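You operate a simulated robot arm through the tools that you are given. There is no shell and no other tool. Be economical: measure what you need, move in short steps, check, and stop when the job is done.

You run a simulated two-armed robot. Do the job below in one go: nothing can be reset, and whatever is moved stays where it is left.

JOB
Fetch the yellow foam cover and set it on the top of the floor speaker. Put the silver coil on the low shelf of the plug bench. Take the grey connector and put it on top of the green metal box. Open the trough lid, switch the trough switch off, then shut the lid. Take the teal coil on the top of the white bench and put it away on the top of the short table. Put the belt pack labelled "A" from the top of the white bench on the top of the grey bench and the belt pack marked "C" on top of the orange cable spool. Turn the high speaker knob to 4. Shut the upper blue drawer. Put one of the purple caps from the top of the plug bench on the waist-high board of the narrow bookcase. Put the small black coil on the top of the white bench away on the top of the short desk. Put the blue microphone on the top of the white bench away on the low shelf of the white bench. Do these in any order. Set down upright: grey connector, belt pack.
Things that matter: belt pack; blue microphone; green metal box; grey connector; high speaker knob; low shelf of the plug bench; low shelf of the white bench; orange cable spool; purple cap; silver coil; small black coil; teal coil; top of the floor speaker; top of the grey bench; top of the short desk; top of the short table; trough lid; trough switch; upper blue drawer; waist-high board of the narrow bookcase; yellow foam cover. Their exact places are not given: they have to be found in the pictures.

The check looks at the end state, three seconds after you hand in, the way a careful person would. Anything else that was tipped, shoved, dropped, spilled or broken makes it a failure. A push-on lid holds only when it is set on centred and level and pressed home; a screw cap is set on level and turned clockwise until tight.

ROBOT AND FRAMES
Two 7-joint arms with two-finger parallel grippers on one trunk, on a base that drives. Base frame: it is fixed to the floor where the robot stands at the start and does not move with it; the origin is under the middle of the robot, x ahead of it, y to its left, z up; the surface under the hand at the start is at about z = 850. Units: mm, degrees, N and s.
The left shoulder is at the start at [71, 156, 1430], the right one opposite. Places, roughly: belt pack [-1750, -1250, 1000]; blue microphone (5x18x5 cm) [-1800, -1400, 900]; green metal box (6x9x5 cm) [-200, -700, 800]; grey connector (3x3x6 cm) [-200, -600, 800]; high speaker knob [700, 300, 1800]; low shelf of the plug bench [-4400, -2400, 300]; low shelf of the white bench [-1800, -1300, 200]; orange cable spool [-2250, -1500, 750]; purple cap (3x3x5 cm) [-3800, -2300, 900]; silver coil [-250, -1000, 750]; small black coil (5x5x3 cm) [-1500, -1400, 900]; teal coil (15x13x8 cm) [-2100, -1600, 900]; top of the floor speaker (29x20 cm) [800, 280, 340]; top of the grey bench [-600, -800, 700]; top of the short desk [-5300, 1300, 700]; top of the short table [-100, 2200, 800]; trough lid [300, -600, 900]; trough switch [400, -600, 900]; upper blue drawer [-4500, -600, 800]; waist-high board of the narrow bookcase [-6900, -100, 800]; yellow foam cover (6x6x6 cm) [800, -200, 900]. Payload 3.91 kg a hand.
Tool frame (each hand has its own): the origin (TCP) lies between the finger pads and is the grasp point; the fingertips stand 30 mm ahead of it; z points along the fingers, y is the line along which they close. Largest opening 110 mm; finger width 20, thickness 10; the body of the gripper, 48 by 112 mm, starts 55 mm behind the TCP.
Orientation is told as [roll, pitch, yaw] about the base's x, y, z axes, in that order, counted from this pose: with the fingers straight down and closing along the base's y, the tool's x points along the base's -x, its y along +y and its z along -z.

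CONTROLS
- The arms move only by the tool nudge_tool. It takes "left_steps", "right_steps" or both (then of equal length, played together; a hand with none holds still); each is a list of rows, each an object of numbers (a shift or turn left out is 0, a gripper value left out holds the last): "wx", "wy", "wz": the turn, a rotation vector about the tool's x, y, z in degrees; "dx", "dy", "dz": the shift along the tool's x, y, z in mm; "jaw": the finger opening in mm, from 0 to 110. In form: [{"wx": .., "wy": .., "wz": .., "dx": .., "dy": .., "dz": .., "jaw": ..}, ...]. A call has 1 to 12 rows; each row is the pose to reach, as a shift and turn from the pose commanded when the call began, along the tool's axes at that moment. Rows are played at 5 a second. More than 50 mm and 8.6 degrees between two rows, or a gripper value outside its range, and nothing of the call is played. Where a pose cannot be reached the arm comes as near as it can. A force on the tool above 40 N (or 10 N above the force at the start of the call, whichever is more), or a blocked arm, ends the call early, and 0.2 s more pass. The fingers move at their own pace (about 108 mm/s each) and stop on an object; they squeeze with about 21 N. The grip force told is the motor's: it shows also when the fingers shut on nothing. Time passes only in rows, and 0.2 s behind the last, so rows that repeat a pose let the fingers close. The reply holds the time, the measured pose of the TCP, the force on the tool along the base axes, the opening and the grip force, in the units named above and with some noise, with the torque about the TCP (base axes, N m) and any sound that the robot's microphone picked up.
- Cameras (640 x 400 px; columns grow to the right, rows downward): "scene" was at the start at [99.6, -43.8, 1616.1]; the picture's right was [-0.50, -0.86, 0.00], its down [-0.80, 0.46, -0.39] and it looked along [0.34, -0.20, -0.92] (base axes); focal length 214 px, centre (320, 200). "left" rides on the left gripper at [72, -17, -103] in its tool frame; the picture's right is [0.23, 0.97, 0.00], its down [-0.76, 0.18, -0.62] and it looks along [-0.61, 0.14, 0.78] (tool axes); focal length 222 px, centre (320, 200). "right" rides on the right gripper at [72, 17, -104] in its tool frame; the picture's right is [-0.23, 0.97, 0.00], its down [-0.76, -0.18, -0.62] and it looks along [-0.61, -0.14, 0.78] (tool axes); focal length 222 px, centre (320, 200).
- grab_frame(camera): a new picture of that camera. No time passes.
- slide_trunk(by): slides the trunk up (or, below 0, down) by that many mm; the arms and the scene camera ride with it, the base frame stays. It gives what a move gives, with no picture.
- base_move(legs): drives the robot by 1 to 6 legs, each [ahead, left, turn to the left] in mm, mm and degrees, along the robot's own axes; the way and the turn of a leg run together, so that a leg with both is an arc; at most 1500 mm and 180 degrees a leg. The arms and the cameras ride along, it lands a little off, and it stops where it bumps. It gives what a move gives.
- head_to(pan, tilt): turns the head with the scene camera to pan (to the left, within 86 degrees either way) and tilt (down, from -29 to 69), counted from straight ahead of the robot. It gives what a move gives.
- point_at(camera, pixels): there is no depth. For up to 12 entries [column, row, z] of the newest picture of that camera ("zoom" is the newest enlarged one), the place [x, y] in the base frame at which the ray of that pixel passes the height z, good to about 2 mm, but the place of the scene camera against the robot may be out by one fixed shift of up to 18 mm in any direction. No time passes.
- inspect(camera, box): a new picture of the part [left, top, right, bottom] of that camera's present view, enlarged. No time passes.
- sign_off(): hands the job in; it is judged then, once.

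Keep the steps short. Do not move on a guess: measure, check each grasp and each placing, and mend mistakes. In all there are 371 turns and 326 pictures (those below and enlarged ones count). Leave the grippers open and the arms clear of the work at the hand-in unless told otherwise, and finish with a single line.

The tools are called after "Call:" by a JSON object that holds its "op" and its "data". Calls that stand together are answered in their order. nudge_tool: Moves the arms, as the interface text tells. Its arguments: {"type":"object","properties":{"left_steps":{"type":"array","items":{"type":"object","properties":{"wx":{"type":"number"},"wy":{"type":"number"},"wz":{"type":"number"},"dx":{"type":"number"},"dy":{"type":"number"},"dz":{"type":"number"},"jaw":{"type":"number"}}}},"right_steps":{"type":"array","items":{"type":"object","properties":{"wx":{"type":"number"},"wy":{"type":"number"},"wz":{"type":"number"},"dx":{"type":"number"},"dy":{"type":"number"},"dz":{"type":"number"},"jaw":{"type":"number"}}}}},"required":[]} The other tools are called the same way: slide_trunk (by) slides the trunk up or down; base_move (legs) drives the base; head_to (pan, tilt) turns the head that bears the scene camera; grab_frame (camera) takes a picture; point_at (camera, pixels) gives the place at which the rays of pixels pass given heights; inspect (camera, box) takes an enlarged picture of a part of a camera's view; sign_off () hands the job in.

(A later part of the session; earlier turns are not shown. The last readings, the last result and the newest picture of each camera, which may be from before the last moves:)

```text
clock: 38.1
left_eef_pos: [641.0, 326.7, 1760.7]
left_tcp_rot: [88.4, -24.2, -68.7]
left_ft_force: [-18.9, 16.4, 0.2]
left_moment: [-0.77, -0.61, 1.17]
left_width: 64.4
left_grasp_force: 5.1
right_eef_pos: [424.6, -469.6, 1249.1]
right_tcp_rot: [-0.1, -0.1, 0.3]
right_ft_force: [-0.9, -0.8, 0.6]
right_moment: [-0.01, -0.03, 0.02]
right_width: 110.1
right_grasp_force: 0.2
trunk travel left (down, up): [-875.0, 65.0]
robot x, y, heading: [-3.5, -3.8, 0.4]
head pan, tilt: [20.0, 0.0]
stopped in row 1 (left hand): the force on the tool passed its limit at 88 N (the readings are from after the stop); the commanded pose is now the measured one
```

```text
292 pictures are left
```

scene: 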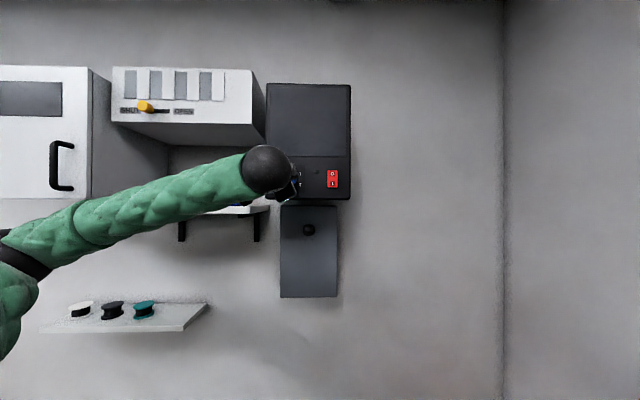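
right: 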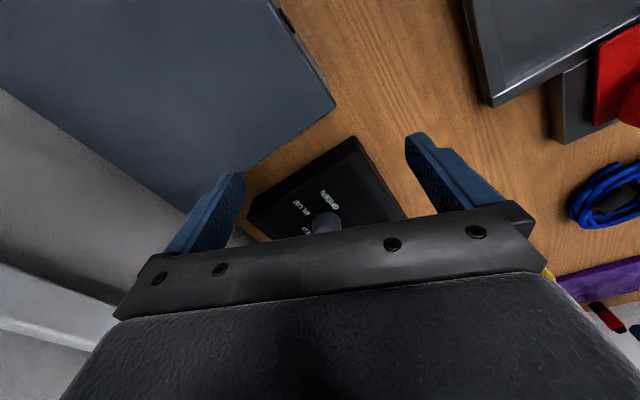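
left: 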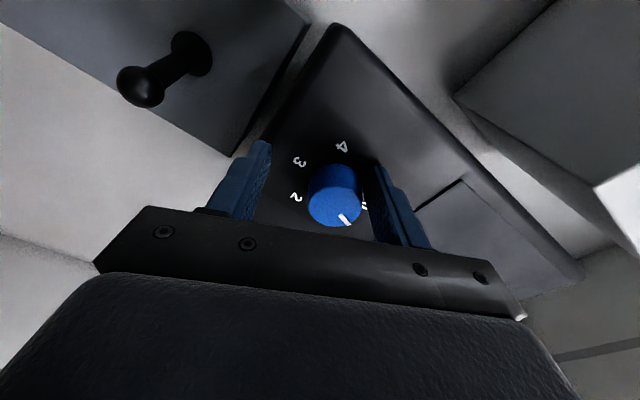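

Call:
{"op": "nudge_tool", "data": {"left_steps": [{"dz": -10}, {"dz": -25}, {"dz": -45}, {"dz": -70}]}}

Call:
{"op": "grab_frame", "data": {"camera": "scene"}}

Call:
{"op": "grab_frame", "data": {"camera": "left"}}

```text
clock: 39.1
left_eef_pos: [582.8, 295.6, 1759.8]
left_tcp_rot: [88.1, -23.8, -69.1]
left_ft_force: [-0.1, -0.2, 0.3]
left_moment: [0.0, 0.05, -0.02]
left_width: 59.8
left_grasp_force: 0.0
right_eef_pos: [427.5, -472.6, 1247.2]
right_tcp_rot: [-0.1, 0.0, 0.2]
right_ft_force: [-0.2, 0.3, -0.6]
right_moment: [-0.01, 0.0, -0.01]
right_width: 109.8
right_grasp_force: 0.1
trunk travel left (down, up): [-875.0, 65.0]
robot x, y, heading: [-2.9, 0.7, 0.2]
head pan, tilt: [20.0, 0.0]
```

```text
291 pictures are left
```

scene: 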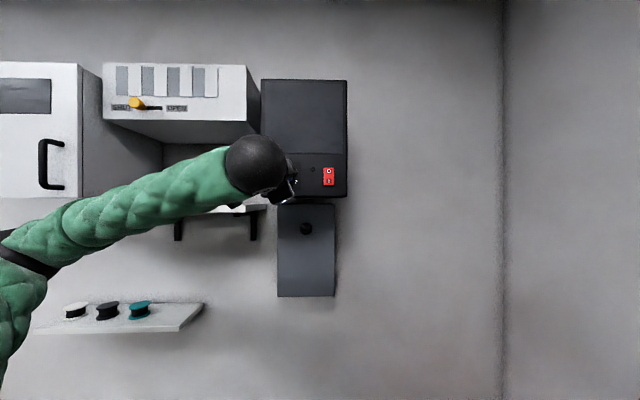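

```text
290 pictures are left
```

left: 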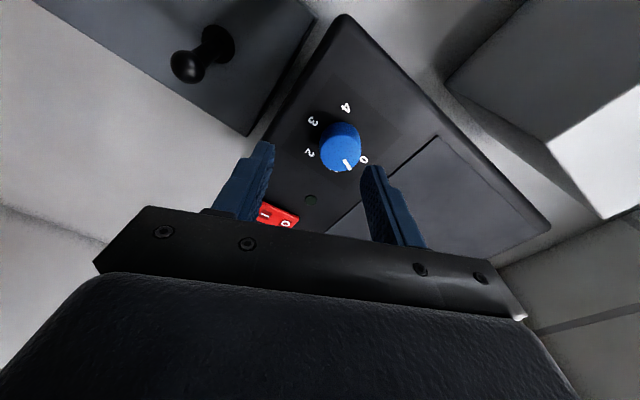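

Nothing seems displaced (slider and shelf look as before). The knob turned part-way. I'll rotate the wrist back to about −45° from level in free space, so that the next turn runs −45→+40.

Call:
{"op": "nudge_tool", "data": {"left_steps": [{"wz": -8.5}, {"wz": -17}, {"wz": -25.5}, {"wz": -34}, {"wz": -42.5}, {"wz": -51}, {"wz": -59.5}, {"wz": -66}]}}

Call:
{"op": "grab_frame", "data": {"camera": "left"}}

Call:
{"op": "grab_frame", "data": {"camera": "scene"}}

```text
clock: 40.9
left_eef_pos: [581.9, 297.6, 1760.3]
left_tcp_rot: [0.2, -88.2, 20.1]
left_ft_force: [-0.6, 1.3, 0.6]
left_moment: [-0.02, 0.0, 0.02]
left_width: 60.2
left_grasp_force: 0.1
right_eef_pos: [427.7, -470.9, 1249.2]
right_tcp_rot: [-0.1, -0.1, 0.3]
right_ft_force: [-0.4, 1.5, 0.1]
right_moment: [-0.01, -0.04, -0.01]
right_width: 109.9
right_grasp_force: 0.1
trunk travel left (down, up): [-875.0, 65.0]
robot x, y, heading: [-0.9, 4.1, 0.1]
head pan, tilt: [20.0, 0.0]
```

```text
289 pictures are left
```

left: 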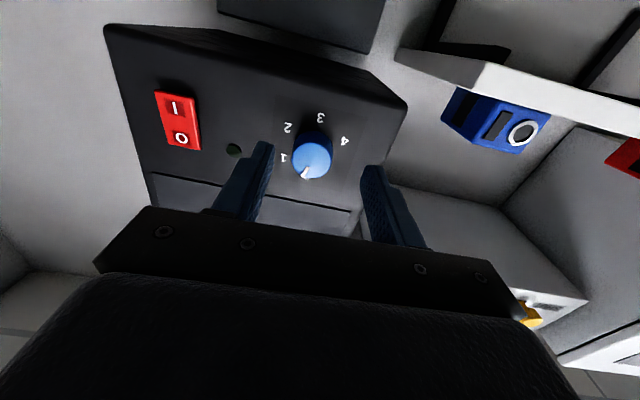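

```text
288 pictures are left
```

scene: 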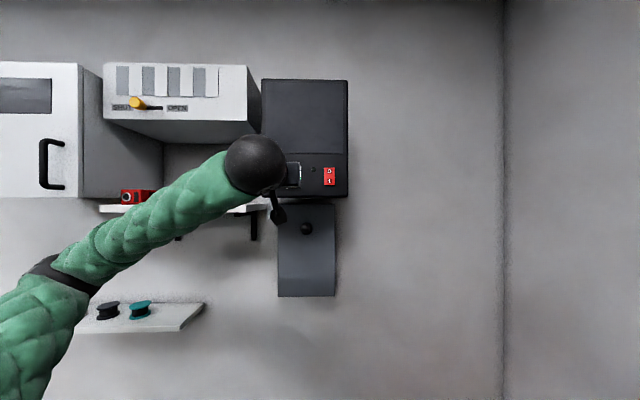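

Pointer sits about 25° past 0. In one call: roll to −45°, raise 20 mm to the knob axis, advance and close.

Call:
{"op": "nudge_tool", "data": {"left_steps": [{"wz": -8, "dx": -8, "jaw": 70}, {"wz": -16, "dx": -16}, {"wz": -24, "dx": -20}, {"wz": -32, "dx": -20}, {"wz": -40, "dx": -20, "dz": 15}, {"wz": -45, "wy": -1.5, "dx": -20, "dz": 35}, {"wz": -45, "wy": -1.5, "dx": -20, "dz": 50}, {"wz": -45, "wy": -1.5, "dx": -20, "dz": 57}, {"wz": -45, "wy": -1.5, "dx": -20, "dz": 57, "jaw": 20}, {"wz": -45, "wy": -1.5, "dx": -20, "dz": 57, "jaw": 20}]}}

Call:
{"op": "grab_frame", "data": {"camera": "left"}}

Call:
{"op": "grab_frame", "data": {"camera": "scene"}}

```text
clock: 43.1
left_eef_pos: [637.0, 316.3, 1780.3]
left_tcp_rot: [-89.7, -45.1, 110.5]
left_ft_force: [6.1, -0.6, 12.4]
left_moment: [0.19, -0.54, 0.03]
left_width: 36.5
left_grasp_force: 44.8
right_eef_pos: [428.6, -472.2, 1247.6]
right_tcp_rot: [0.0, 0.1, 0.2]
right_ft_force: [-0.5, -0.3, 0.3]
right_moment: [0.03, -0.01, 0.03]
right_width: 109.8
right_grasp_force: 0.1
trunk travel left (down, up): [-875.0, 65.0]
robot x, y, heading: [-0.2, 3.2, 0.1]
head pan, tilt: [20.0, 0.0]
```

```text
287 pictures are left
```

left: 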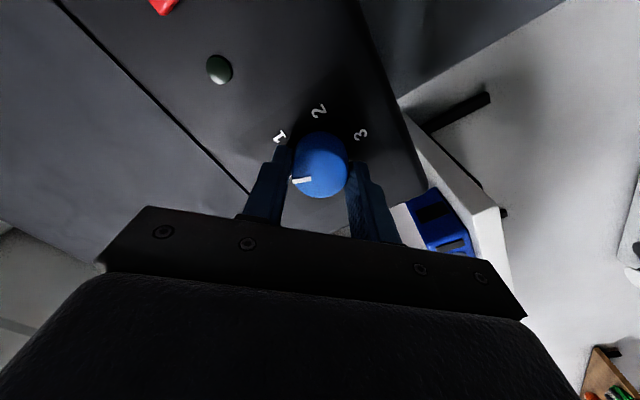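

```text
286 pictures are left
```

scene: 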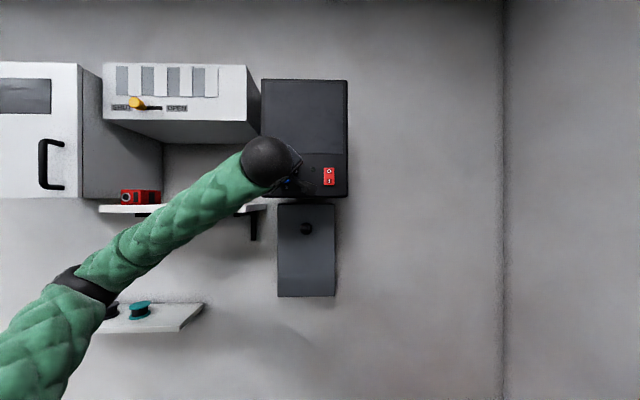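

Gripped. Turning clockwise 80° within the safer range.

Call:
{"op": "nudge_tool", "data": {"left_steps": [{"wz": 8}, {"wz": 16}, {"wz": 24}, {"wz": 32}, {"wz": 40}, {"wz": 48}, {"wz": 56}, {"wz": 64}, {"wz": 72}, {"wz": 80}]}}

Call:
{"op": "grab_frame", "data": {"camera": "left"}}

```text
clock: 45.3
left_eef_pos: [635.9, 316.2, 1778.6]
left_tcp_rot: [89.5, -54.6, -68.7]
left_ft_force: [-1.5, -5.8, 5.0]
left_moment: [-0.24, 0.63, 0.8]
left_width: 36.5
left_grasp_force: 45.3
right_eef_pos: [427.7, -472.4, 1247.4]
right_tcp_rot: [-0.2, 0.0, 0.2]
right_ft_force: [0.8, 0.3, 0.7]
right_moment: [-0.01, -0.02, -0.02]
right_width: 109.9
right_grasp_force: 0.1
trunk travel left (down, up): [-875.0, 65.0]
robot x, y, heading: [-2.0, -1.6, 0.4]
head pan, tilt: [20.0, 0.0]
```

```text
285 pictures are left
```

left: 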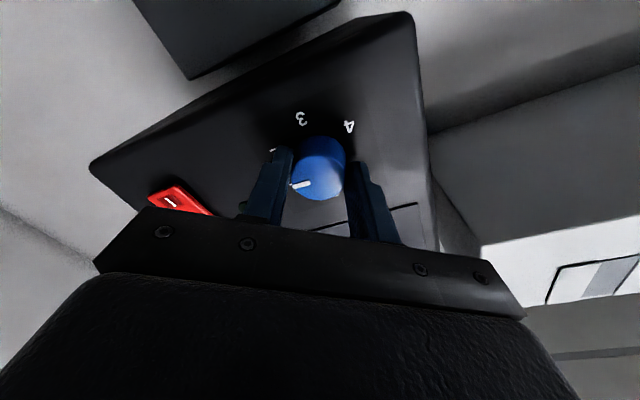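

Worked cleanly. Opening and rolling back 80° for a new grip.

Call:
{"op": "nudge_tool", "data": {"left_steps": [{"jaw": 70}, {"jaw": 70}, {"wz": -8}, {"wz": -16}, {"wz": -24}, {"wz": -32}, {"wz": -40}, {"wz": -48}, {"wz": -56}, {"wz": -64}, {"wz": -72}, {"wz": -80}]}}

Call:
{"op": "nudge_tool", "data": {"left_steps": [{"jaw": 20}, {"jaw": 20}, {"wz": 8}, {"wz": 16}, {"wz": 24}, {"wz": 32}, {"wz": 40}, {"wz": 48}, {"wz": 56}, {"wz": 64}, {"wz": 72}, {"wz": 80}]}}

Call:
{"op": "grab_frame", "data": {"camera": "left"}}

```text
clock: 47.9
left_eef_pos: [635.4, 317.2, 1780.2]
left_tcp_rot: [-89.5, -45.0, 110.7]
left_ft_force: [-0.5, 0.2, -0.6]
left_moment: [0.02, 0.01, 0.0]
left_width: 70.2
left_grasp_force: 0.0
right_eef_pos: [428.9, -470.4, 1247.5]
right_tcp_rot: [0.0, 0.0, 0.2]
right_ft_force: [0.4, 0.8, -0.3]
right_moment: [0.03, 0.03, -0.02]
right_width: 110.0
right_grasp_force: 0.0
trunk travel left (down, up): [-875.0, 65.0]
robot x, y, heading: [0.7, -1.8, 0.0]
head pan, tilt: [20.0, 0.0]
```

```text
clock: 50.5
left_eef_pos: [634.2, 316.9, 1777.6]
left_tcp_rot: [89.3, -54.7, -68.6]
left_ft_force: [-3.0, -4.4, -2.3]
left_moment: [-0.39, 1.01, 0.75]
left_width: 36.2
left_grasp_force: 45.1
right_eef_pos: [427.8, -472.9, 1248.3]
right_tcp_rot: [0.0, 0.0, 0.3]
right_ft_force: [-0.1, -0.7, -0.1]
right_moment: [-0.01, 0.0, -0.01]
right_width: 110.2
right_grasp_force: 0.3
trunk travel left (down, up): [-875.0, 65.0]
robot x, y, heading: [0.1, 2.7, 0.4]
head pan, tilt: [20.0, 0.0]
```

```text
284 pictures are left
```

left: 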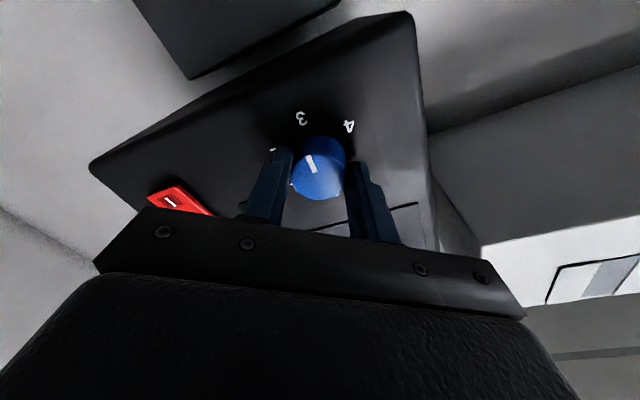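

Pointer now near 3. Opening, rolling back 60° and looking.

Call:
{"op": "nudge_tool", "data": {"left_steps": [{"jaw": 70}, {"jaw": 70}, {"wz": -8}, {"wz": -16}, {"wz": -24}, {"wz": -32}, {"wz": -40}, {"wz": -48}, {"wz": -56}, {"wz": -60}]}}

Call:
{"op": "inspect", "data": {"camera": "left", "box": [240, 80, 400, 180]}}

```text
clock: 52.7
left_eef_pos: [635.2, 316.9, 1779.6]
left_tcp_rot: [-89.2, -65.0, 110.3]
left_ft_force: [0.4, -0.4, 0.6]
left_moment: [-0.02, 0.0, 0.0]
left_width: 69.8
left_grasp_force: 0.1
right_eef_pos: [427.9, -471.1, 1247.5]
right_tcp_rot: [0.1, 0.0, 0.2]
right_ft_force: [0.5, 1.0, 0.4]
right_moment: [-0.01, 0.04, 0.03]
right_width: 109.8
right_grasp_force: 0.0
trunk travel left (down, up): [-875.0, 65.0]
robot x, y, heading: [-0.9, 1.6, 0.4]
head pan, tilt: [20.0, 0.0]
```

```text
4.00 times, centred on (320, 130) of left
```

zoom: 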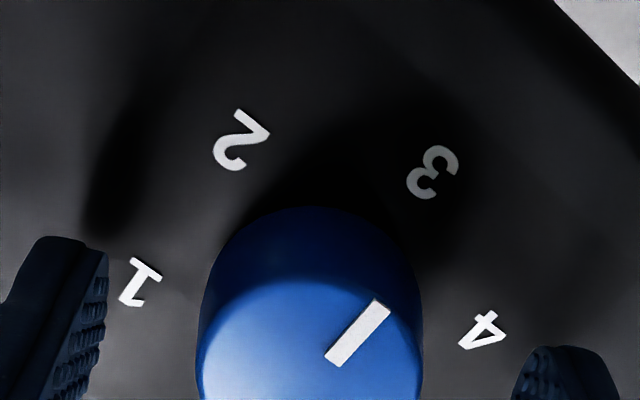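

The pointer is at 3 (both about 42°). Gripping and turning 60° more.

Call:
{"op": "nudge_tool", "data": {"left_steps": [{"jaw": 20}, {"jaw": 20}, {"wz": 8}, {"wz": 16}, {"wz": 24}, {"wz": 32}, {"wz": 40}, {"wz": 48}, {"wz": 55}, {"wz": 60}, {"wz": 60, "jaw": 75}, {"wz": 60, "jaw": 75}]}}

Call:
{"op": "inspect", "data": {"camera": "left", "box": [240, 80, 400, 180]}}

```text
clock: 55.3
left_eef_pos: [636.2, 317.5, 1779.7]
left_tcp_rot: [89.5, -54.8, -68.6]
left_ft_force: [-0.2, 0.5, 0.7]
left_moment: [0.0, 0.0, -0.02]
left_width: 74.9
left_grasp_force: 0.0
right_eef_pos: [427.0, -472.2, 1247.2]
right_tcp_rot: [0.1, 0.0, 0.2]
right_ft_force: [-1.0, 0.5, -0.3]
right_moment: [-0.02, -0.01, 0.01]
right_width: 110.1
right_grasp_force: 0.0
trunk travel left (down, up): [-875.0, 65.0]
robot x, y, heading: [-0.6, -2.0, 0.5]
head pan, tilt: [20.0, 0.0]
```

```text
4.00 times, centred on (320, 130) of left
```

zoom: 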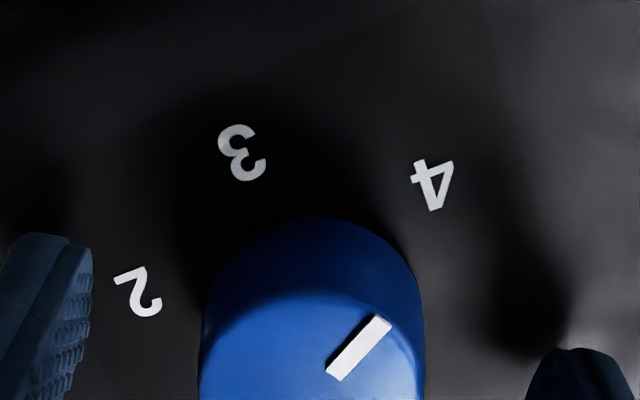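

Pointer lines up with 4. Backing off and levelling the wrist, then checking with the scene camera.

Call:
{"op": "nudge_tool", "data": {"left_steps": [{"dz": -20}, {"dz": -45}, {"dz": -65}, {"dz": -75, "wz": -8}, {"dz": -75, "wz": -16}, {"dz": -75, "wz": -24}, {"dz": -75, "wz": -32}, {"dz": -75, "wz": -35}]}}

Call:
{"op": "inspect", "data": {"camera": "left", "box": [200, 60, 440, 210]}}

```text
clock: 57.1
left_eef_pos: [564.8, 290.8, 1778.8]
left_tcp_rot: [-2.6, -89.6, 23.4]
left_ft_force: [-0.1, 0.1, -0.5]
left_moment: [0.0, 0.0, 0.01]
left_width: 75.0
left_grasp_force: 0.1
right_eef_pos: [427.9, -471.8, 1247.5]
right_tcp_rot: [0.0, 0.0, 0.2]
right_ft_force: [0.3, -0.1, 0.1]
right_moment: [-0.01, -0.01, -0.04]
right_width: 110.0
right_grasp_force: 0.0
trunk travel left (down, up): [-875.0, 65.0]
robot x, y, heading: [-1.0, 2.2, 0.3]
head pan, tilt: [20.0, 0.0]
```

```text
2.67 times, centred on (320, 135) of left
```

zoom: 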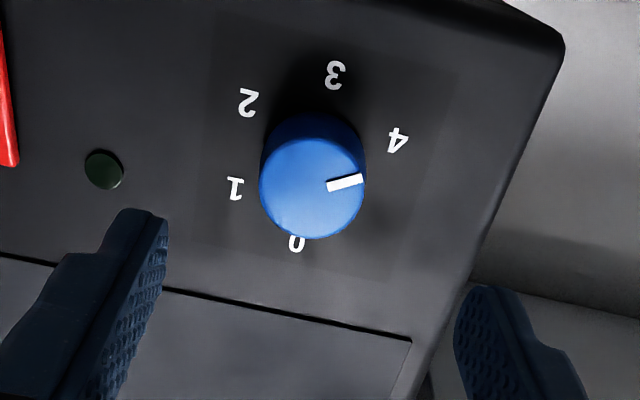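

Knob is on 4. Bringing the left arm down and back to a tool-down pose.

Call:
{"op": "nudge_tool", "data": {"left_steps": [{"dx": 40, "wx": 4}, {"dx": 80, "wx": 8}, {"dx": 120, "wx": 12}, {"dx": 160, "wx": 16}, {"dx": 200, "wx": 20}, {"dx": 230, "wx": 20}]}}

Call:
{"op": "nudge_tool", "data": {"left_steps": [{"wy": 8, "dx": 25}, {"wy": 16, "dx": 50}, {"wy": 24, "dx": 75}, {"wy": 32, "dx": 100}, {"wy": 40, "dx": 125}, {"wy": 48, "dx": 150}, {"wy": 56, "dx": 175}, {"wy": 64, "dx": 200}, {"wy": 72, "dx": 225}, {"wy": 80, "dx": 250}, {"wy": 88, "dx": 260}, {"wy": 90, "dx": 260}]}}

Call:
{"op": "head_to", "data": {"pan": -60, "tilt": 50}}

Call:
{"op": "grab_frame", "data": {"camera": "scene"}}

```text
clock: 58.5
left_eef_pos: [624.4, 301.8, 1572.5]
left_tcp_rot: [-2.9, -89.6, 3.7]
left_ft_force: [0.3, -0.3, 0.3]
left_moment: [-0.01, -0.01, 0.0]
left_width: 75.0
left_grasp_force: 0.2
left hand out of reach, approached as far as the arm can: row 3, 4, 5, 6
right_eef_pos: [428.7, -471.5, 1247.5]
right_tcp_rot: [0.1, 0.1, 0.3]
right_ft_force: [-0.6, 0.1, -0.5]
right_moment: [-0.03, 0.01, -0.01]
right_width: 110.1
right_grasp_force: 0.0
trunk travel left (down, up): [-875.0, 65.0]
robot x, y, heading: [-0.7, 0.8, -0.0]
head pan, tilt: [20.0, 0.0]
```

```text
clock: 61.1
left_eef_pos: [615.6, 297.9, 1313.0]
left_tcp_rot: [0.0, 0.4, 0.8]
left_ft_force: [-0.2, 0.9, 0.1]
left_moment: [-0.01, 0.03, 0.0]
left_width: 74.9
left_grasp_force: 0.0
right_eef_pos: [427.1, -472.1, 1248.5]
right_tcp_rot: [0.0, 0.0, 0.3]
right_ft_force: [0.6, 0.1, -0.8]
right_moment: [-0.01, 0.02, 0.05]
right_width: 110.1
right_grasp_force: 0.1
trunk travel left (down, up): [-875.0, 65.0]
robot x, y, heading: [-1.9, -1.5, 0.3]
head pan, tilt: [20.0, 0.0]
```

```text
clock: 62.6
left_eef_pos: [616.0, 298.2, 1312.1]
left_tcp_rot: [-0.1, 0.3, 0.9]
left_ft_force: [0.1, 0.1, 0.4]
left_moment: [0.03, 0.01, 0.0]
left_width: 75.1
left_grasp_force: 0.0
right_eef_pos: [425.9, -471.8, 1248.8]
right_tcp_rot: [0.0, 0.0, 0.2]
right_ft_force: [-0.9, -0.1, 0.3]
right_moment: [0.01, 0.0, 0.01]
right_width: 110.0
right_grasp_force: 0.0
trunk travel left (down, up): [-875.0, 65.0]
robot x, y, heading: [0.8, 1.8, 0.2]
head pan, tilt: [-60.0, 50.0]
```

```text
280 pictures are left
```

scene: 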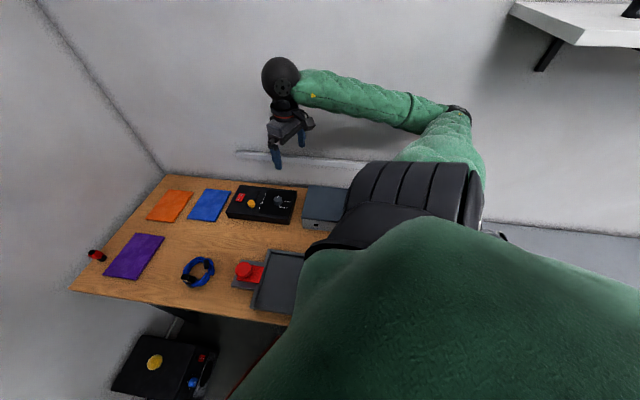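

The ball is still on the floor speaker. The grey-blue lidded box at (320,205) may be the trough; viewing with the right camera.

Call:
{"op": "grab_frame", "data": {"camera": "right"}}

Call:
{"op": "inspect", "data": {"camera": "scene", "box": [180, 160, 380, 285]}}

```text
279 pictures are left
```

right: 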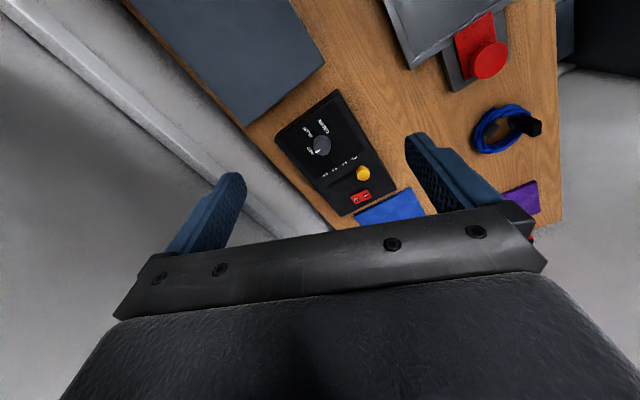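

```text
3.20 times, centred on (280, 222) of scene
```

zoom: 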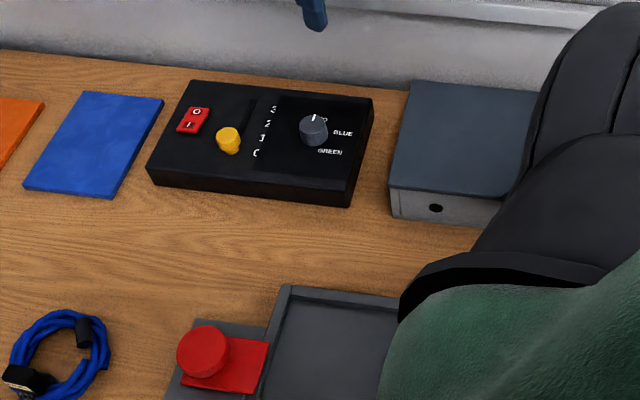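

Call:
{"op": "head_to", "data": {"pan": -86, "tilt": 40}}

Call:
{"op": "grab_frame", "data": {"camera": "scene"}}

```text
clock: 63.5
left_eef_pos: [617.0, 299.2, 1312.1]
left_tcp_rot: [0.0, 0.3, 0.9]
left_ft_force: [0.6, 0.5, 0.2]
left_moment: [-0.01, 0.02, 0.03]
left_width: 74.9
left_grasp_force: 0.1
right_eef_pos: [428.5, -471.2, 1246.9]
right_tcp_rot: [0.0, -0.1, 0.1]
right_ft_force: [-0.4, -0.2, -0.1]
right_moment: [-0.04, 0.04, 0.0]
right_width: 110.1
right_grasp_force: 0.1
trunk travel left (down, up): [-875.0, 65.0]
robot x, y, heading: [-4.3, 0.8, 0.3]
head pan, tilt: [-85.9, 40.0]
```

```text
277 pictures are left
```

scene: 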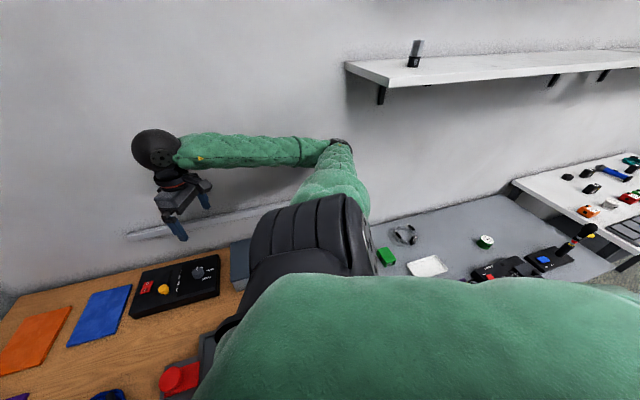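

I see the grey bench with green box (387,257), a silver ring (403,235), and the white bench at right. To face the right wall I need room; checking the left-hand side before backing away.

Call:
{"op": "head_to", "data": {"pan": 86, "tilt": 35}}

Call:
{"op": "grab_frame", "data": {"camera": "scene"}}

```text
clock: 66.1
left_eef_pos: [615.9, 298.6, 1312.5]
left_tcp_rot: [0.0, 0.3, 0.9]
left_ft_force: [0.0, 1.1, 0.0]
left_moment: [-0.02, -0.01, -0.01]
left_width: 75.1
left_grasp_force: 0.2
right_eef_pos: [428.1, -472.4, 1247.8]
right_tcp_rot: [0.0, 0.0, 0.2]
right_ft_force: [-0.1, 0.9, -0.2]
right_moment: [0.01, -0.02, -0.03]
right_width: 110.1
right_grasp_force: 0.1
trunk travel left (down, up): [-875.0, 65.0]
robot x, y, heading: [-2.0, 0.0, -0.0]
head pan, tilt: [85.9, 35.0]
```

```text
276 pictures are left
```

scene: 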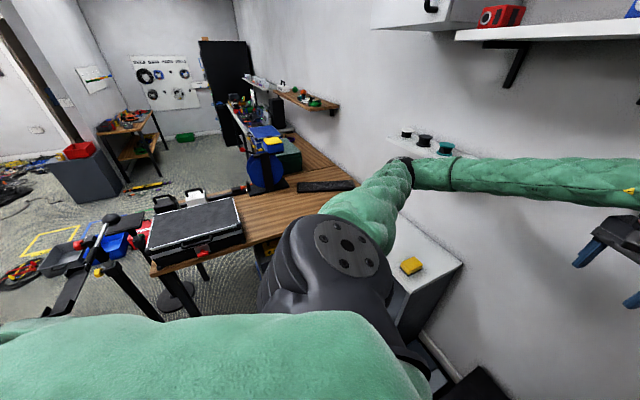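

Some room left and behind. Backing up 250 mm with a 100 mm shift left, then turning 68° right in a second leg.

Call:
{"op": "base_move", "data": {"legs": [[-250, 100, 0], [0, 0, -68]]}}

Call:
{"op": "head_to", "data": {"pan": 0, "tilt": 45}}

Call:
{"op": "grab_frame", "data": {"camera": "scene"}}

```text
clock: 71.1
left_eef_pos: [234.6, -395.7, 1312.4]
left_tcp_rot: [0.0, 0.4, -70.8]
left_ft_force: [-0.4, 1.2, 0.1]
left_moment: [0.02, 0.01, 0.0]
left_width: 75.1
left_grasp_force: 0.0
right_eef_pos: [-554.0, -458.8, 1247.6]
right_tcp_rot: [0.0, -0.1, -71.4]
right_ft_force: [0.1, 0.0, -0.8]
right_moment: [0.02, 0.0, 0.0]
right_width: 110.1
right_grasp_force: 0.1
trunk travel left (down, up): [-875.0, 65.0]
robot x, y, heading: [-239.5, 94.7, -71.5]
head pan, tilt: [85.9, 35.0]
```

```text
clock: 72.7
left_eef_pos: [234.0, -395.2, 1312.7]
left_tcp_rot: [0.0, 0.3, -70.8]
left_ft_force: [-0.1, 0.0, 0.2]
left_moment: [0.01, -0.02, -0.02]
left_width: 75.1
left_grasp_force: 0.0
right_eef_pos: [-555.6, -458.8, 1246.7]
right_tcp_rot: [0.0, 0.1, -71.4]
right_ft_force: [-1.3, 0.0, -0.9]
right_moment: [0.0, 0.02, 0.01]
right_width: 109.7
right_grasp_force: 0.1
trunk travel left (down, up): [-875.0, 65.0]
robot x, y, heading: [-241.5, 98.1, -71.5]
head pan, tilt: [0.0, 45.0]
```

```text
275 pictures are left
```

scene: 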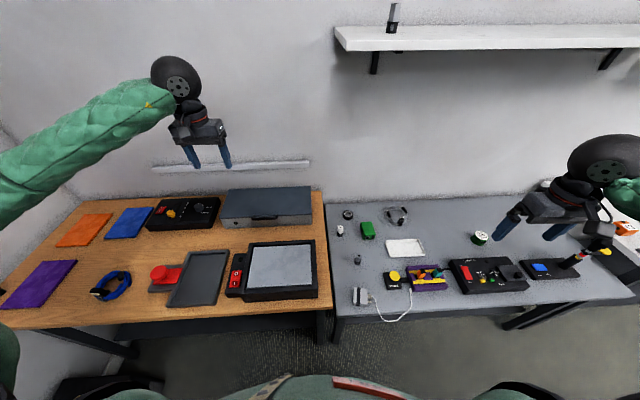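

Fine view now. Enlarging the trough area and the grey bench.

Call:
{"op": "inspect", "data": {"camera": "scene", "box": [140, 170, 340, 310]}}

Call:
{"op": "inspect", "data": {"camera": "scene", "box": [320, 180, 520, 320]}}

```text
2.86 times, centred on (240, 240) of scene
```

zoom: 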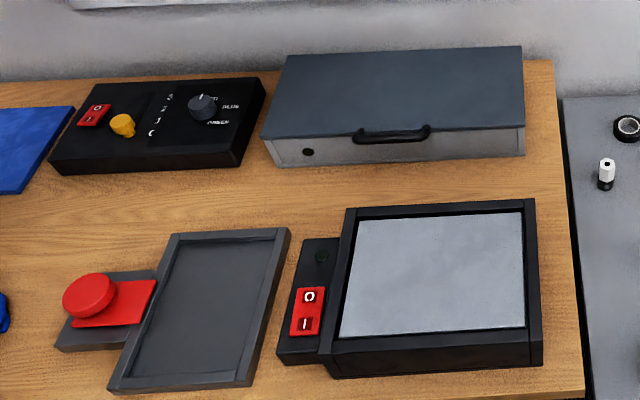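

```text
2.86 times, centred on (420, 250) of scene
```

zoom: 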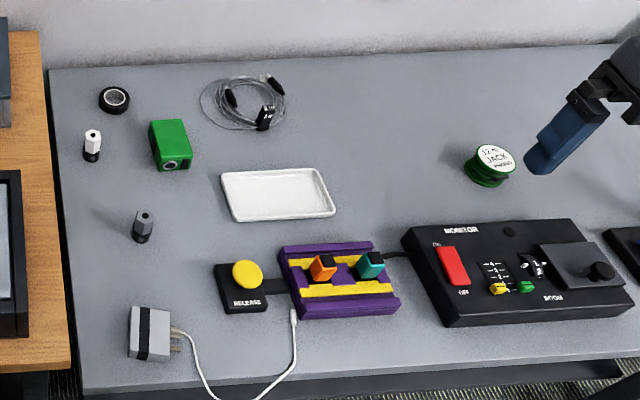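

Call:
{"op": "point_at", "data": {"camera": "zoom", "pixels": [[142, 240, 750], [172, 130, 800], [172, 168, 750], [245, 105, 755], [264, 118, 760], [278, 195, 750], [52, 90, 750], [78, 390, 750]]}}

Call:
{"op": "grab_frame", "data": {"camera": "right"}}

Call:
{"op": "grab_frame", "data": {"camera": "left"}}

```text
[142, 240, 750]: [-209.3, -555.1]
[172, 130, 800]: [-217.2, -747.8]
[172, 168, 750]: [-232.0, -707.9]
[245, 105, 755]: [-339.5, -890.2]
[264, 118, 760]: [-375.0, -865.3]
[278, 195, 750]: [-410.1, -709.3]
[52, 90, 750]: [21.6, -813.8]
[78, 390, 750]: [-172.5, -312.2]
```

```text
272 pictures are left
```

right: 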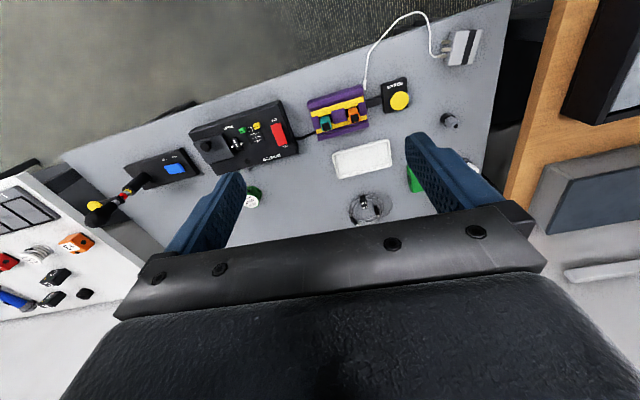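

```text
271 pictures are left
```

left: 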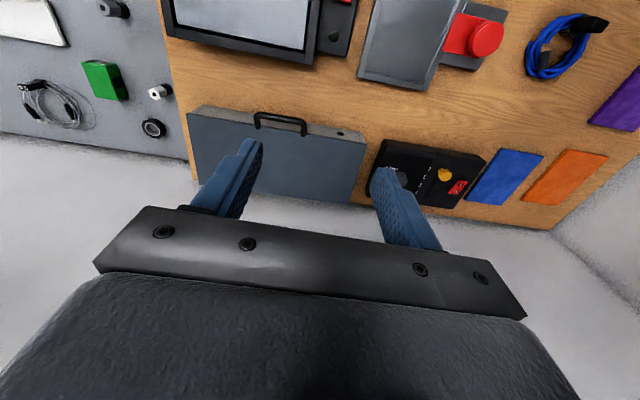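

Call:
{"op": "point_at", "data": {"camera": "right", "pixels": [[445, 125, 750], [445, 125, 720], [455, 65, 750], [415, 188, 800]]}}

Call:
{"op": "point_at", "data": {"camera": "left", "pixels": [[122, 13, 750], [122, 13, 720], [122, 13, 700], [100, 75, 800], [50, 105, 750], [280, 125, 900], [185, 110, 870], [360, 130, 870], [280, 125, 880]]}}

Call:
{"op": "point_at", "data": {"camera": "scene", "pixels": [[370, 246, 720], [370, 246, 780]]}}

```text
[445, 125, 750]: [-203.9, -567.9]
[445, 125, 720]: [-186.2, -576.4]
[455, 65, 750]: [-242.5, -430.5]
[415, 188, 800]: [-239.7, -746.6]
```

```text
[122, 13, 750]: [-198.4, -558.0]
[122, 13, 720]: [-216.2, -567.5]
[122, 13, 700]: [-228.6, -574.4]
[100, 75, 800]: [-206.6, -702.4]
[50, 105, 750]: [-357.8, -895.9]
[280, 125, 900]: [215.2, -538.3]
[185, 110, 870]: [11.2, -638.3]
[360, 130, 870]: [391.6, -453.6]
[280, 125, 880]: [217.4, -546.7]
```

```text
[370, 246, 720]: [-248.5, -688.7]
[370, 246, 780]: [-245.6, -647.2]
```

The connector stands at about (-203,-560), bench near z 750. Moving the right hand above it at z ≈ 950.

Call:
{"op": "nudge_tool", "data": {"right_steps": [{"dx": -30, "dy": 40}, {"dx": -55, "dy": 80}, {"dx": -80, "dy": 120}, {"dx": -110, "dy": 160}, {"dx": -140, "dy": 200}, {"dx": -165, "dy": 240}, {"dx": -190, "dy": 275, "dz": 30}, {"dx": -208, "dy": 302, "dz": 70}, {"dx": -208, "dy": 302, "dz": 120}, {"dx": -208, "dy": 302, "dz": 170}, {"dx": -208, "dy": 302, "dz": 220}, {"dx": -208, "dy": 302, "dz": 270}]}}

Call:
{"op": "grab_frame", "data": {"camera": "right"}}

```text
refused: row 7 steps farther than a row can; nothing moved
```

```text
270 pictures are left
```

right: 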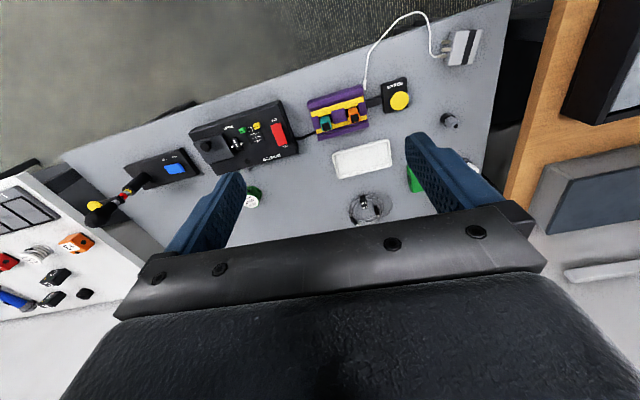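

Call:
{"op": "nudge_tool", "data": {"right_steps": [{"dx": -28, "dy": 40}, {"dx": -55, "dy": 80}, {"dx": -82, "dy": 120}, {"dx": -110, "dy": 160}, {"dx": -138, "dy": 200}, {"dx": -165, "dy": 240}, {"dx": -190, "dy": 275, "dz": 20}, {"dx": -208, "dy": 302, "dz": 55}, {"dx": -208, "dy": 302, "dz": 104}, {"dx": -208, "dy": 302, "dz": 153}, {"dx": -208, "dy": 302, "dz": 202}, {"dx": -208, "dy": 302, "dz": 251}]}}

Call:
{"op": "grab_frame", "data": {"camera": "right"}}

```text
clock: 75.3
left_eef_pos: [234.7, -393.8, 1313.9]
left_tcp_rot: [-0.1, 0.3, -70.8]
left_ft_force: [-0.5, 0.7, 0.5]
left_moment: [-0.01, 0.0, 0.0]
left_width: 74.8
left_grasp_force: 0.0
right_eef_pos: [-233.9, -558.4, 1029.6]
right_tcp_rot: [0.2, -0.2, -71.4]
right_ft_force: [0.2, 0.2, 0.3]
right_moment: [0.0, -0.02, 0.02]
right_width: 109.9
right_grasp_force: 0.1
right hand out of reach, approached as far as the arm can: row 11, 12
trunk travel left (down, up): [-875.0, 65.0]
robot x, y, heading: [-243.4, 94.9, -71.1]
head pan, tilt: [0.0, 45.0]
```

```text
269 pictures are left
```

right: 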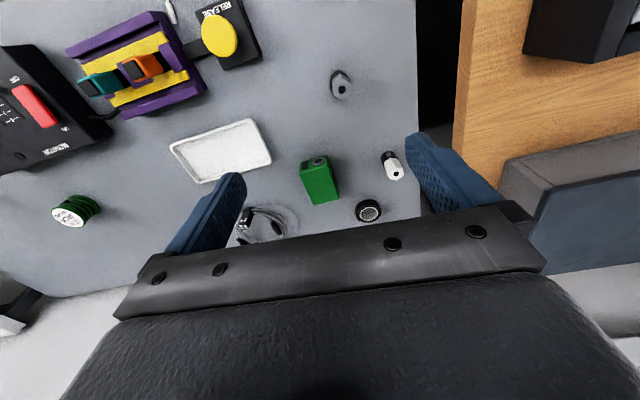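

Call:
{"op": "point_at", "data": {"camera": "right", "pixels": [[341, 90, 810], [338, 74, 750], [338, 74, 740], [317, 178, 800], [317, 161, 800], [317, 203, 800], [265, 220, 755]]}}

Call:
{"op": "inspect", "data": {"camera": "right", "box": [220, 50, 440, 250]}}

```text
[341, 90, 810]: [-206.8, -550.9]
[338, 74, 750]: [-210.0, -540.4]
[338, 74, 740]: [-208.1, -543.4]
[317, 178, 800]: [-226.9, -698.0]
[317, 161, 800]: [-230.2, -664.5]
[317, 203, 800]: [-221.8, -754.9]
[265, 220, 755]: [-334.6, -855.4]
```

```text
2.00 times, centred on (330, 150) of right
```

zoom: 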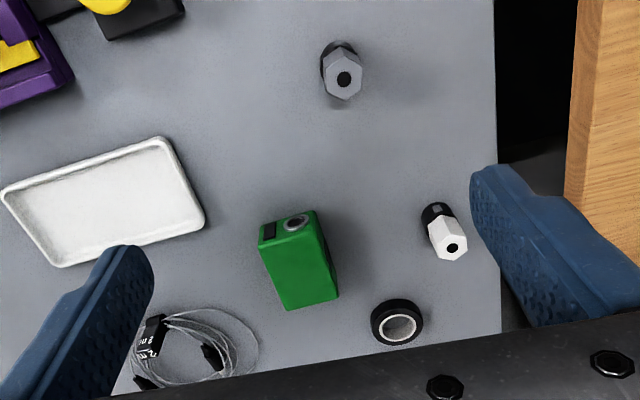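

Measuring bench height with a flat feature (white tray corner) in two cameras.

Call:
{"op": "point_at", "data": {"camera": "zoom", "pixels": [[205, 222, 750], [205, 222, 700], [62, 266, 750], [62, 266, 700], [344, 78, 750], [344, 78, 780], [344, 78, 810]]}}

Call:
{"op": "inspect", "data": {"camera": "scene", "box": [320, 180, 480, 290]}}

```text
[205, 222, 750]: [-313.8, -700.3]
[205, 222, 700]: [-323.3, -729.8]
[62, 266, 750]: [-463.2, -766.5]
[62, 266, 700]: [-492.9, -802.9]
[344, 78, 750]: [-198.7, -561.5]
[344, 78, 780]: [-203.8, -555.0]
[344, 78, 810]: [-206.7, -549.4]
```

```text
3.64 times, centred on (400, 235) of scene
```

zoom: 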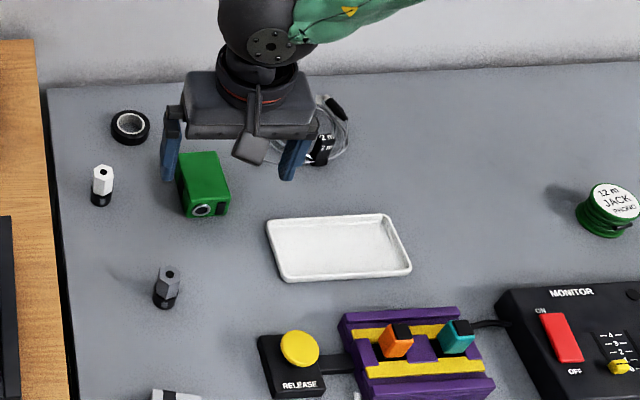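

Call:
{"op": "point_at", "data": {"camera": "zoom", "pixels": [[268, 217, 750], [268, 217, 700], [388, 213, 750], [388, 213, 700], [168, 272, 750], [168, 272, 780], [168, 272, 810], [165, 305, 750], [165, 305, 700]]}}

```text
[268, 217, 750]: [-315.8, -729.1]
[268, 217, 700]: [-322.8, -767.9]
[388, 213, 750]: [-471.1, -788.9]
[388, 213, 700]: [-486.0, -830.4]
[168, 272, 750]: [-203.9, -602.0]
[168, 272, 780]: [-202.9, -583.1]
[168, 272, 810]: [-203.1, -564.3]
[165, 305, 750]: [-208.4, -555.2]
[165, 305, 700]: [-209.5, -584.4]
```

The bench seems to be near z 700. Lowering the trunk by 150 to get a closer view and a better parallax.

Call:
{"op": "slide_trunk", "data": {"by": -150}}

Call:
{"op": "grab_frame", "data": {"camera": "right"}}

Call:
{"op": "grab_frame", "data": {"camera": "scene"}}

```text
clock: 77.1
left_eef_pos: [234.0, -394.9, 1162.6]
left_tcp_rot: [0.0, 0.3, -70.8]
left_ft_force: [-0.8, 0.0, -0.1]
left_moment: [-0.01, -0.03, 0.02]
left_width: 75.0
left_grasp_force: 0.1
right_eef_pos: [-234.2, -558.5, 880.7]
right_tcp_rot: [0.0, -0.1, -71.4]
right_ft_force: [-0.2, -1.4, -0.2]
right_moment: [-0.04, -0.02, 0.02]
right_width: 110.0
right_grasp_force: 0.0
trunk travel left (down, up): [-725.0, 215.0]
robot x, y, heading: [-240.3, 97.7, -71.4]
head pan, tilt: [0.0, 45.0]
```

```text
266 pictures are left
```

right: 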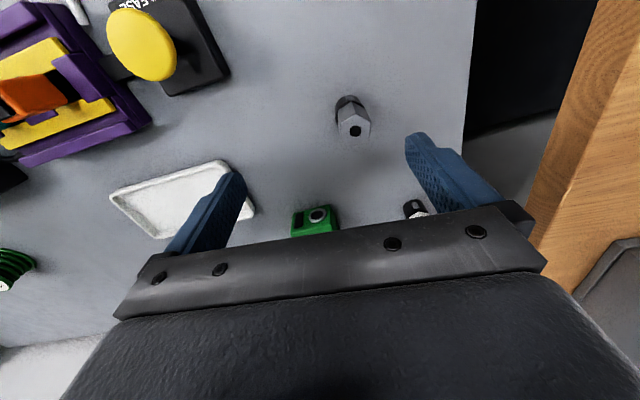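

```text
265 pictures are left
```

scene: 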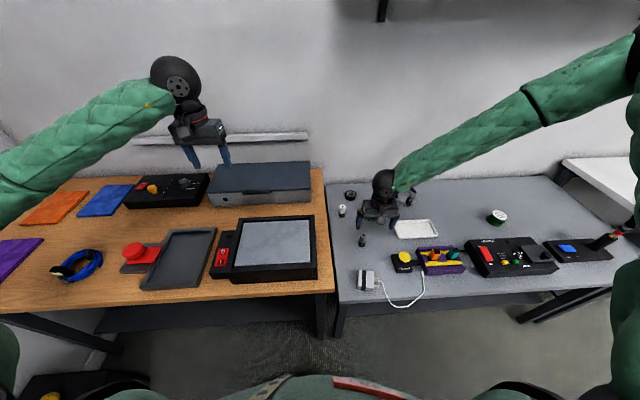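

Call:
{"op": "point_at", "data": {"camera": "right", "pixels": [[356, 131, 750], [356, 131, 780], [356, 131, 800], [345, 100, 720], [345, 100, 700], [252, 212, 700], [252, 212, 720], [252, 212, 750]]}}

Call:
{"op": "inspect", "data": {"camera": "right", "box": [260, 70, 440, 240]}}

```text
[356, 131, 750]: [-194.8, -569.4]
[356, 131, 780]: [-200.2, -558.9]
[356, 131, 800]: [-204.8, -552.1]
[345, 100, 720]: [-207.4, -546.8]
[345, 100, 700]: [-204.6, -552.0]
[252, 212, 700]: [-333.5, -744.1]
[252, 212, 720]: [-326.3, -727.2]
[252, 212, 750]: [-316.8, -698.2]
```

```text
2.35 times, centred on (350, 155) of right
```

zoom: 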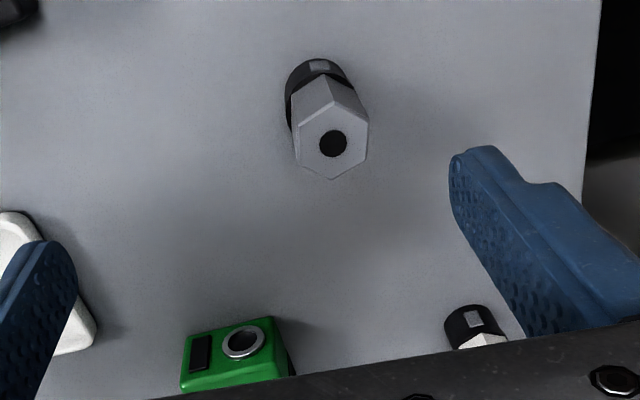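

The two views give the connector's top at (-206,-551,805), so bench ≈ 745. Moving over it and down to z ≈ 785, then closing.

Call:
{"op": "nudge_tool", "data": {"right_steps": [{"dx": -2, "dy": 29}, {"dx": -2, "dy": 29, "dz": 40}, {"dx": -2, "dy": 29, "dz": 75}, {"dx": -2, "dy": 29, "dz": 95}]}}

Call:
{"op": "grab_frame", "data": {"camera": "right"}}

```text
clock: 78.1
left_eef_pos: [236.2, -396.2, 1162.2]
left_tcp_rot: [0.0, 0.3, -70.8]
left_ft_force: [0.3, -0.1, -0.2]
left_moment: [-0.02, 0.04, -0.02]
left_width: 74.6
left_grasp_force: 0.1
right_eef_pos: [-255.3, -555.8, 861.3]
right_tcp_rot: [0.1, 0.0, -71.3]
right_ft_force: [0.1, 0.7, 0.4]
right_moment: [-0.02, 0.03, 0.0]
right_width: 110.0
right_grasp_force: 0.0
right hand out of reach, approached as far as the arm can: row 1, 2, 3, 4
trunk travel left (down, up): [-725.0, 215.0]
robot x, y, heading: [-242.4, 94.9, -71.5]
head pan, tilt: [0.0, 45.0]
```

```text
263 pictures are left
```

right: 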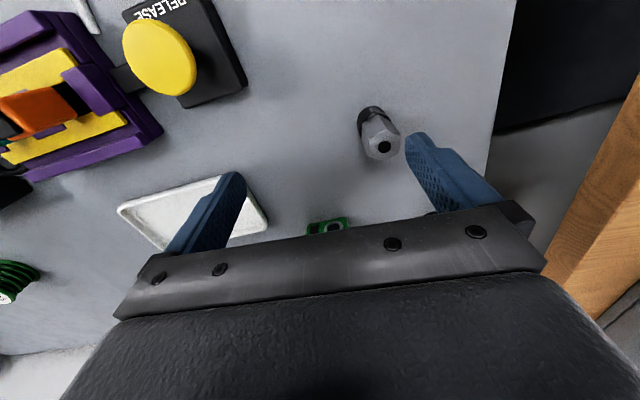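

The arm is limited on the inner side; I'll raise the hand a bit and shift the robot 180 mm to its left.

Call:
{"op": "nudge_tool", "data": {"right_steps": [{"dz": -40}, {"dz": -80}]}}

Call:
{"op": "base_move", "data": {"legs": [[0, 180, 0]]}}

Call:
{"op": "grab_frame", "data": {"camera": "right"}}

```text
clock: 78.7
left_eef_pos: [235.2, -394.7, 1162.6]
left_tcp_rot: [0.0, 0.3, -70.8]
left_ft_force: [-0.7, 0.9, -0.4]
left_moment: [0.0, -0.02, -0.01]
left_width: 75.0
left_grasp_force: 0.1
right_eef_pos: [-257.9, -550.2, 944.7]
right_tcp_rot: [0.1, 0.0, -71.5]
right_ft_force: [-0.2, 0.3, -0.3]
right_moment: [0.01, -0.04, 0.02]
right_width: 110.2
right_grasp_force: 0.1
trunk travel left (down, up): [-725.0, 215.0]
robot x, y, heading: [-244.2, 94.2, -71.3]
head pan, tilt: [0.0, 45.0]
```

```text
clock: 80.2
left_eef_pos: [405.9, -338.6, 1162.9]
left_tcp_rot: [-0.1, 0.3, -70.8]
left_ft_force: [1.0, 0.9, -0.3]
left_moment: [-0.04, 0.08, 0.0]
left_width: 75.0
left_grasp_force: 0.0
right_eef_pos: [-86.7, -493.6, 945.0]
right_tcp_rot: [-0.2, 0.0, -71.4]
right_ft_force: [-28.0, -7.5, 13.0]
right_moment: [0.23, -0.22, 0.35]
right_width: 96.0
right_grasp_force: 0.1
trunk travel left (down, up): [-725.0, 215.0]
robot x, y, heading: [-70.9, 152.8, -71.4]
head pan, tilt: [0.0, 45.0]
```

```text
262 pictures are left
```

right: 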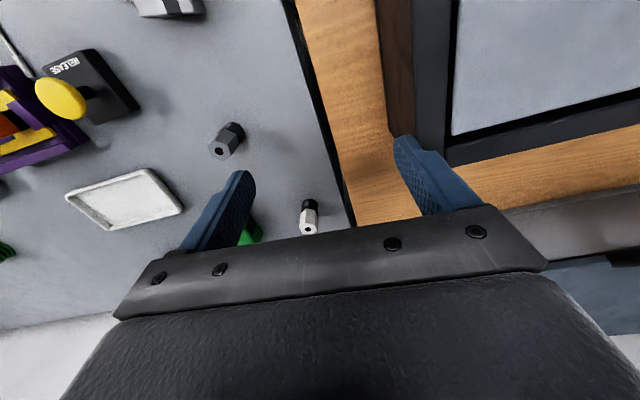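

The right finger touched the black-framed device on the table. Easing away sideways, then over toward the connector.

Call:
{"op": "nudge_tool", "data": {"right_steps": [{"dy": -15}, {"dy": -40}, {"dy": -70}, {"dy": -100}]}}

Call:
{"op": "grab_frame", "data": {"camera": "right"}}

Call:
{"op": "grab_frame", "data": {"camera": "scene"}}

```text
clock: 81.2
left_eef_pos: [404.6, -337.1, 1162.0]
left_tcp_rot: [0.0, 0.3, -70.8]
left_ft_force: [-0.4, -0.8, 0.6]
left_moment: [0.0, -0.01, 0.01]
left_width: 75.2
left_grasp_force: 0.1
right_eef_pos: [-182.0, -523.3, 945.0]
right_tcp_rot: [0.0, 0.0, -71.5]
right_ft_force: [0.6, 0.8, 0.4]
right_moment: [0.01, 0.0, 0.0]
right_width: 109.8
right_grasp_force: 0.1
trunk travel left (down, up): [-725.0, 215.0]
robot x, y, heading: [-72.6, 153.5, -71.2]
head pan, tilt: [0.0, 45.0]
```

```text
261 pictures are left
```

right: 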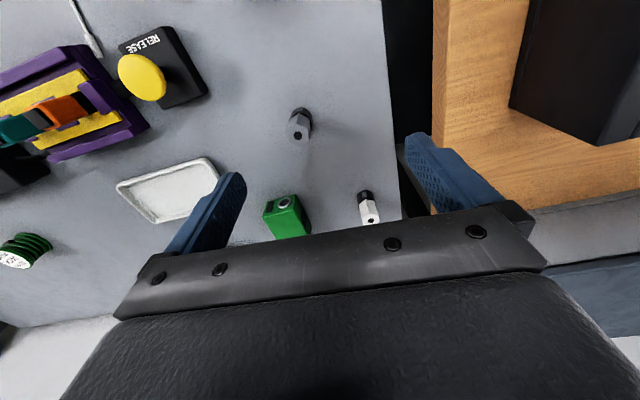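

```text
260 pictures are left
```

scene: 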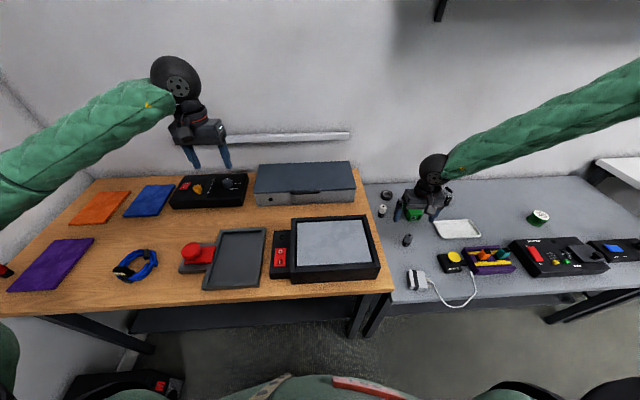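

The device's gap to the table edge looks unchanged. Measuring the connector top hole again at (297,137).

Call:
{"op": "inspect", "data": {"camera": "right", "box": [240, 90, 400, 250]}}

Call:
{"op": "point_at", "data": {"camera": "right", "pixels": [[297, 136, 804], [303, 110, 750], [284, 203, 800], [284, 203, 810]]}}

```text
2.50 times, centred on (320, 170) of right
```

zoom: 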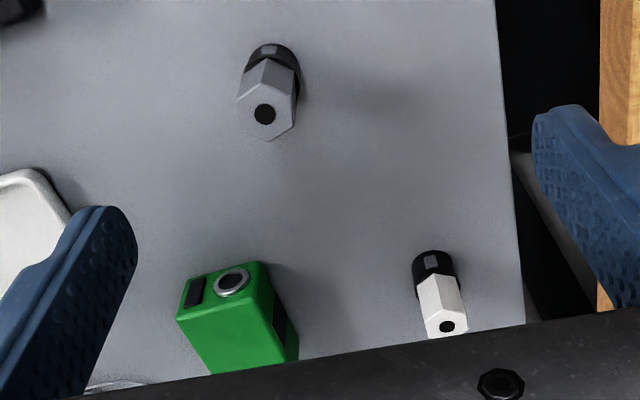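

```text
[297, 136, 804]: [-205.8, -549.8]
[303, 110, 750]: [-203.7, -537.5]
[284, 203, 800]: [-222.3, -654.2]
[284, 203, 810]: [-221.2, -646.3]
```

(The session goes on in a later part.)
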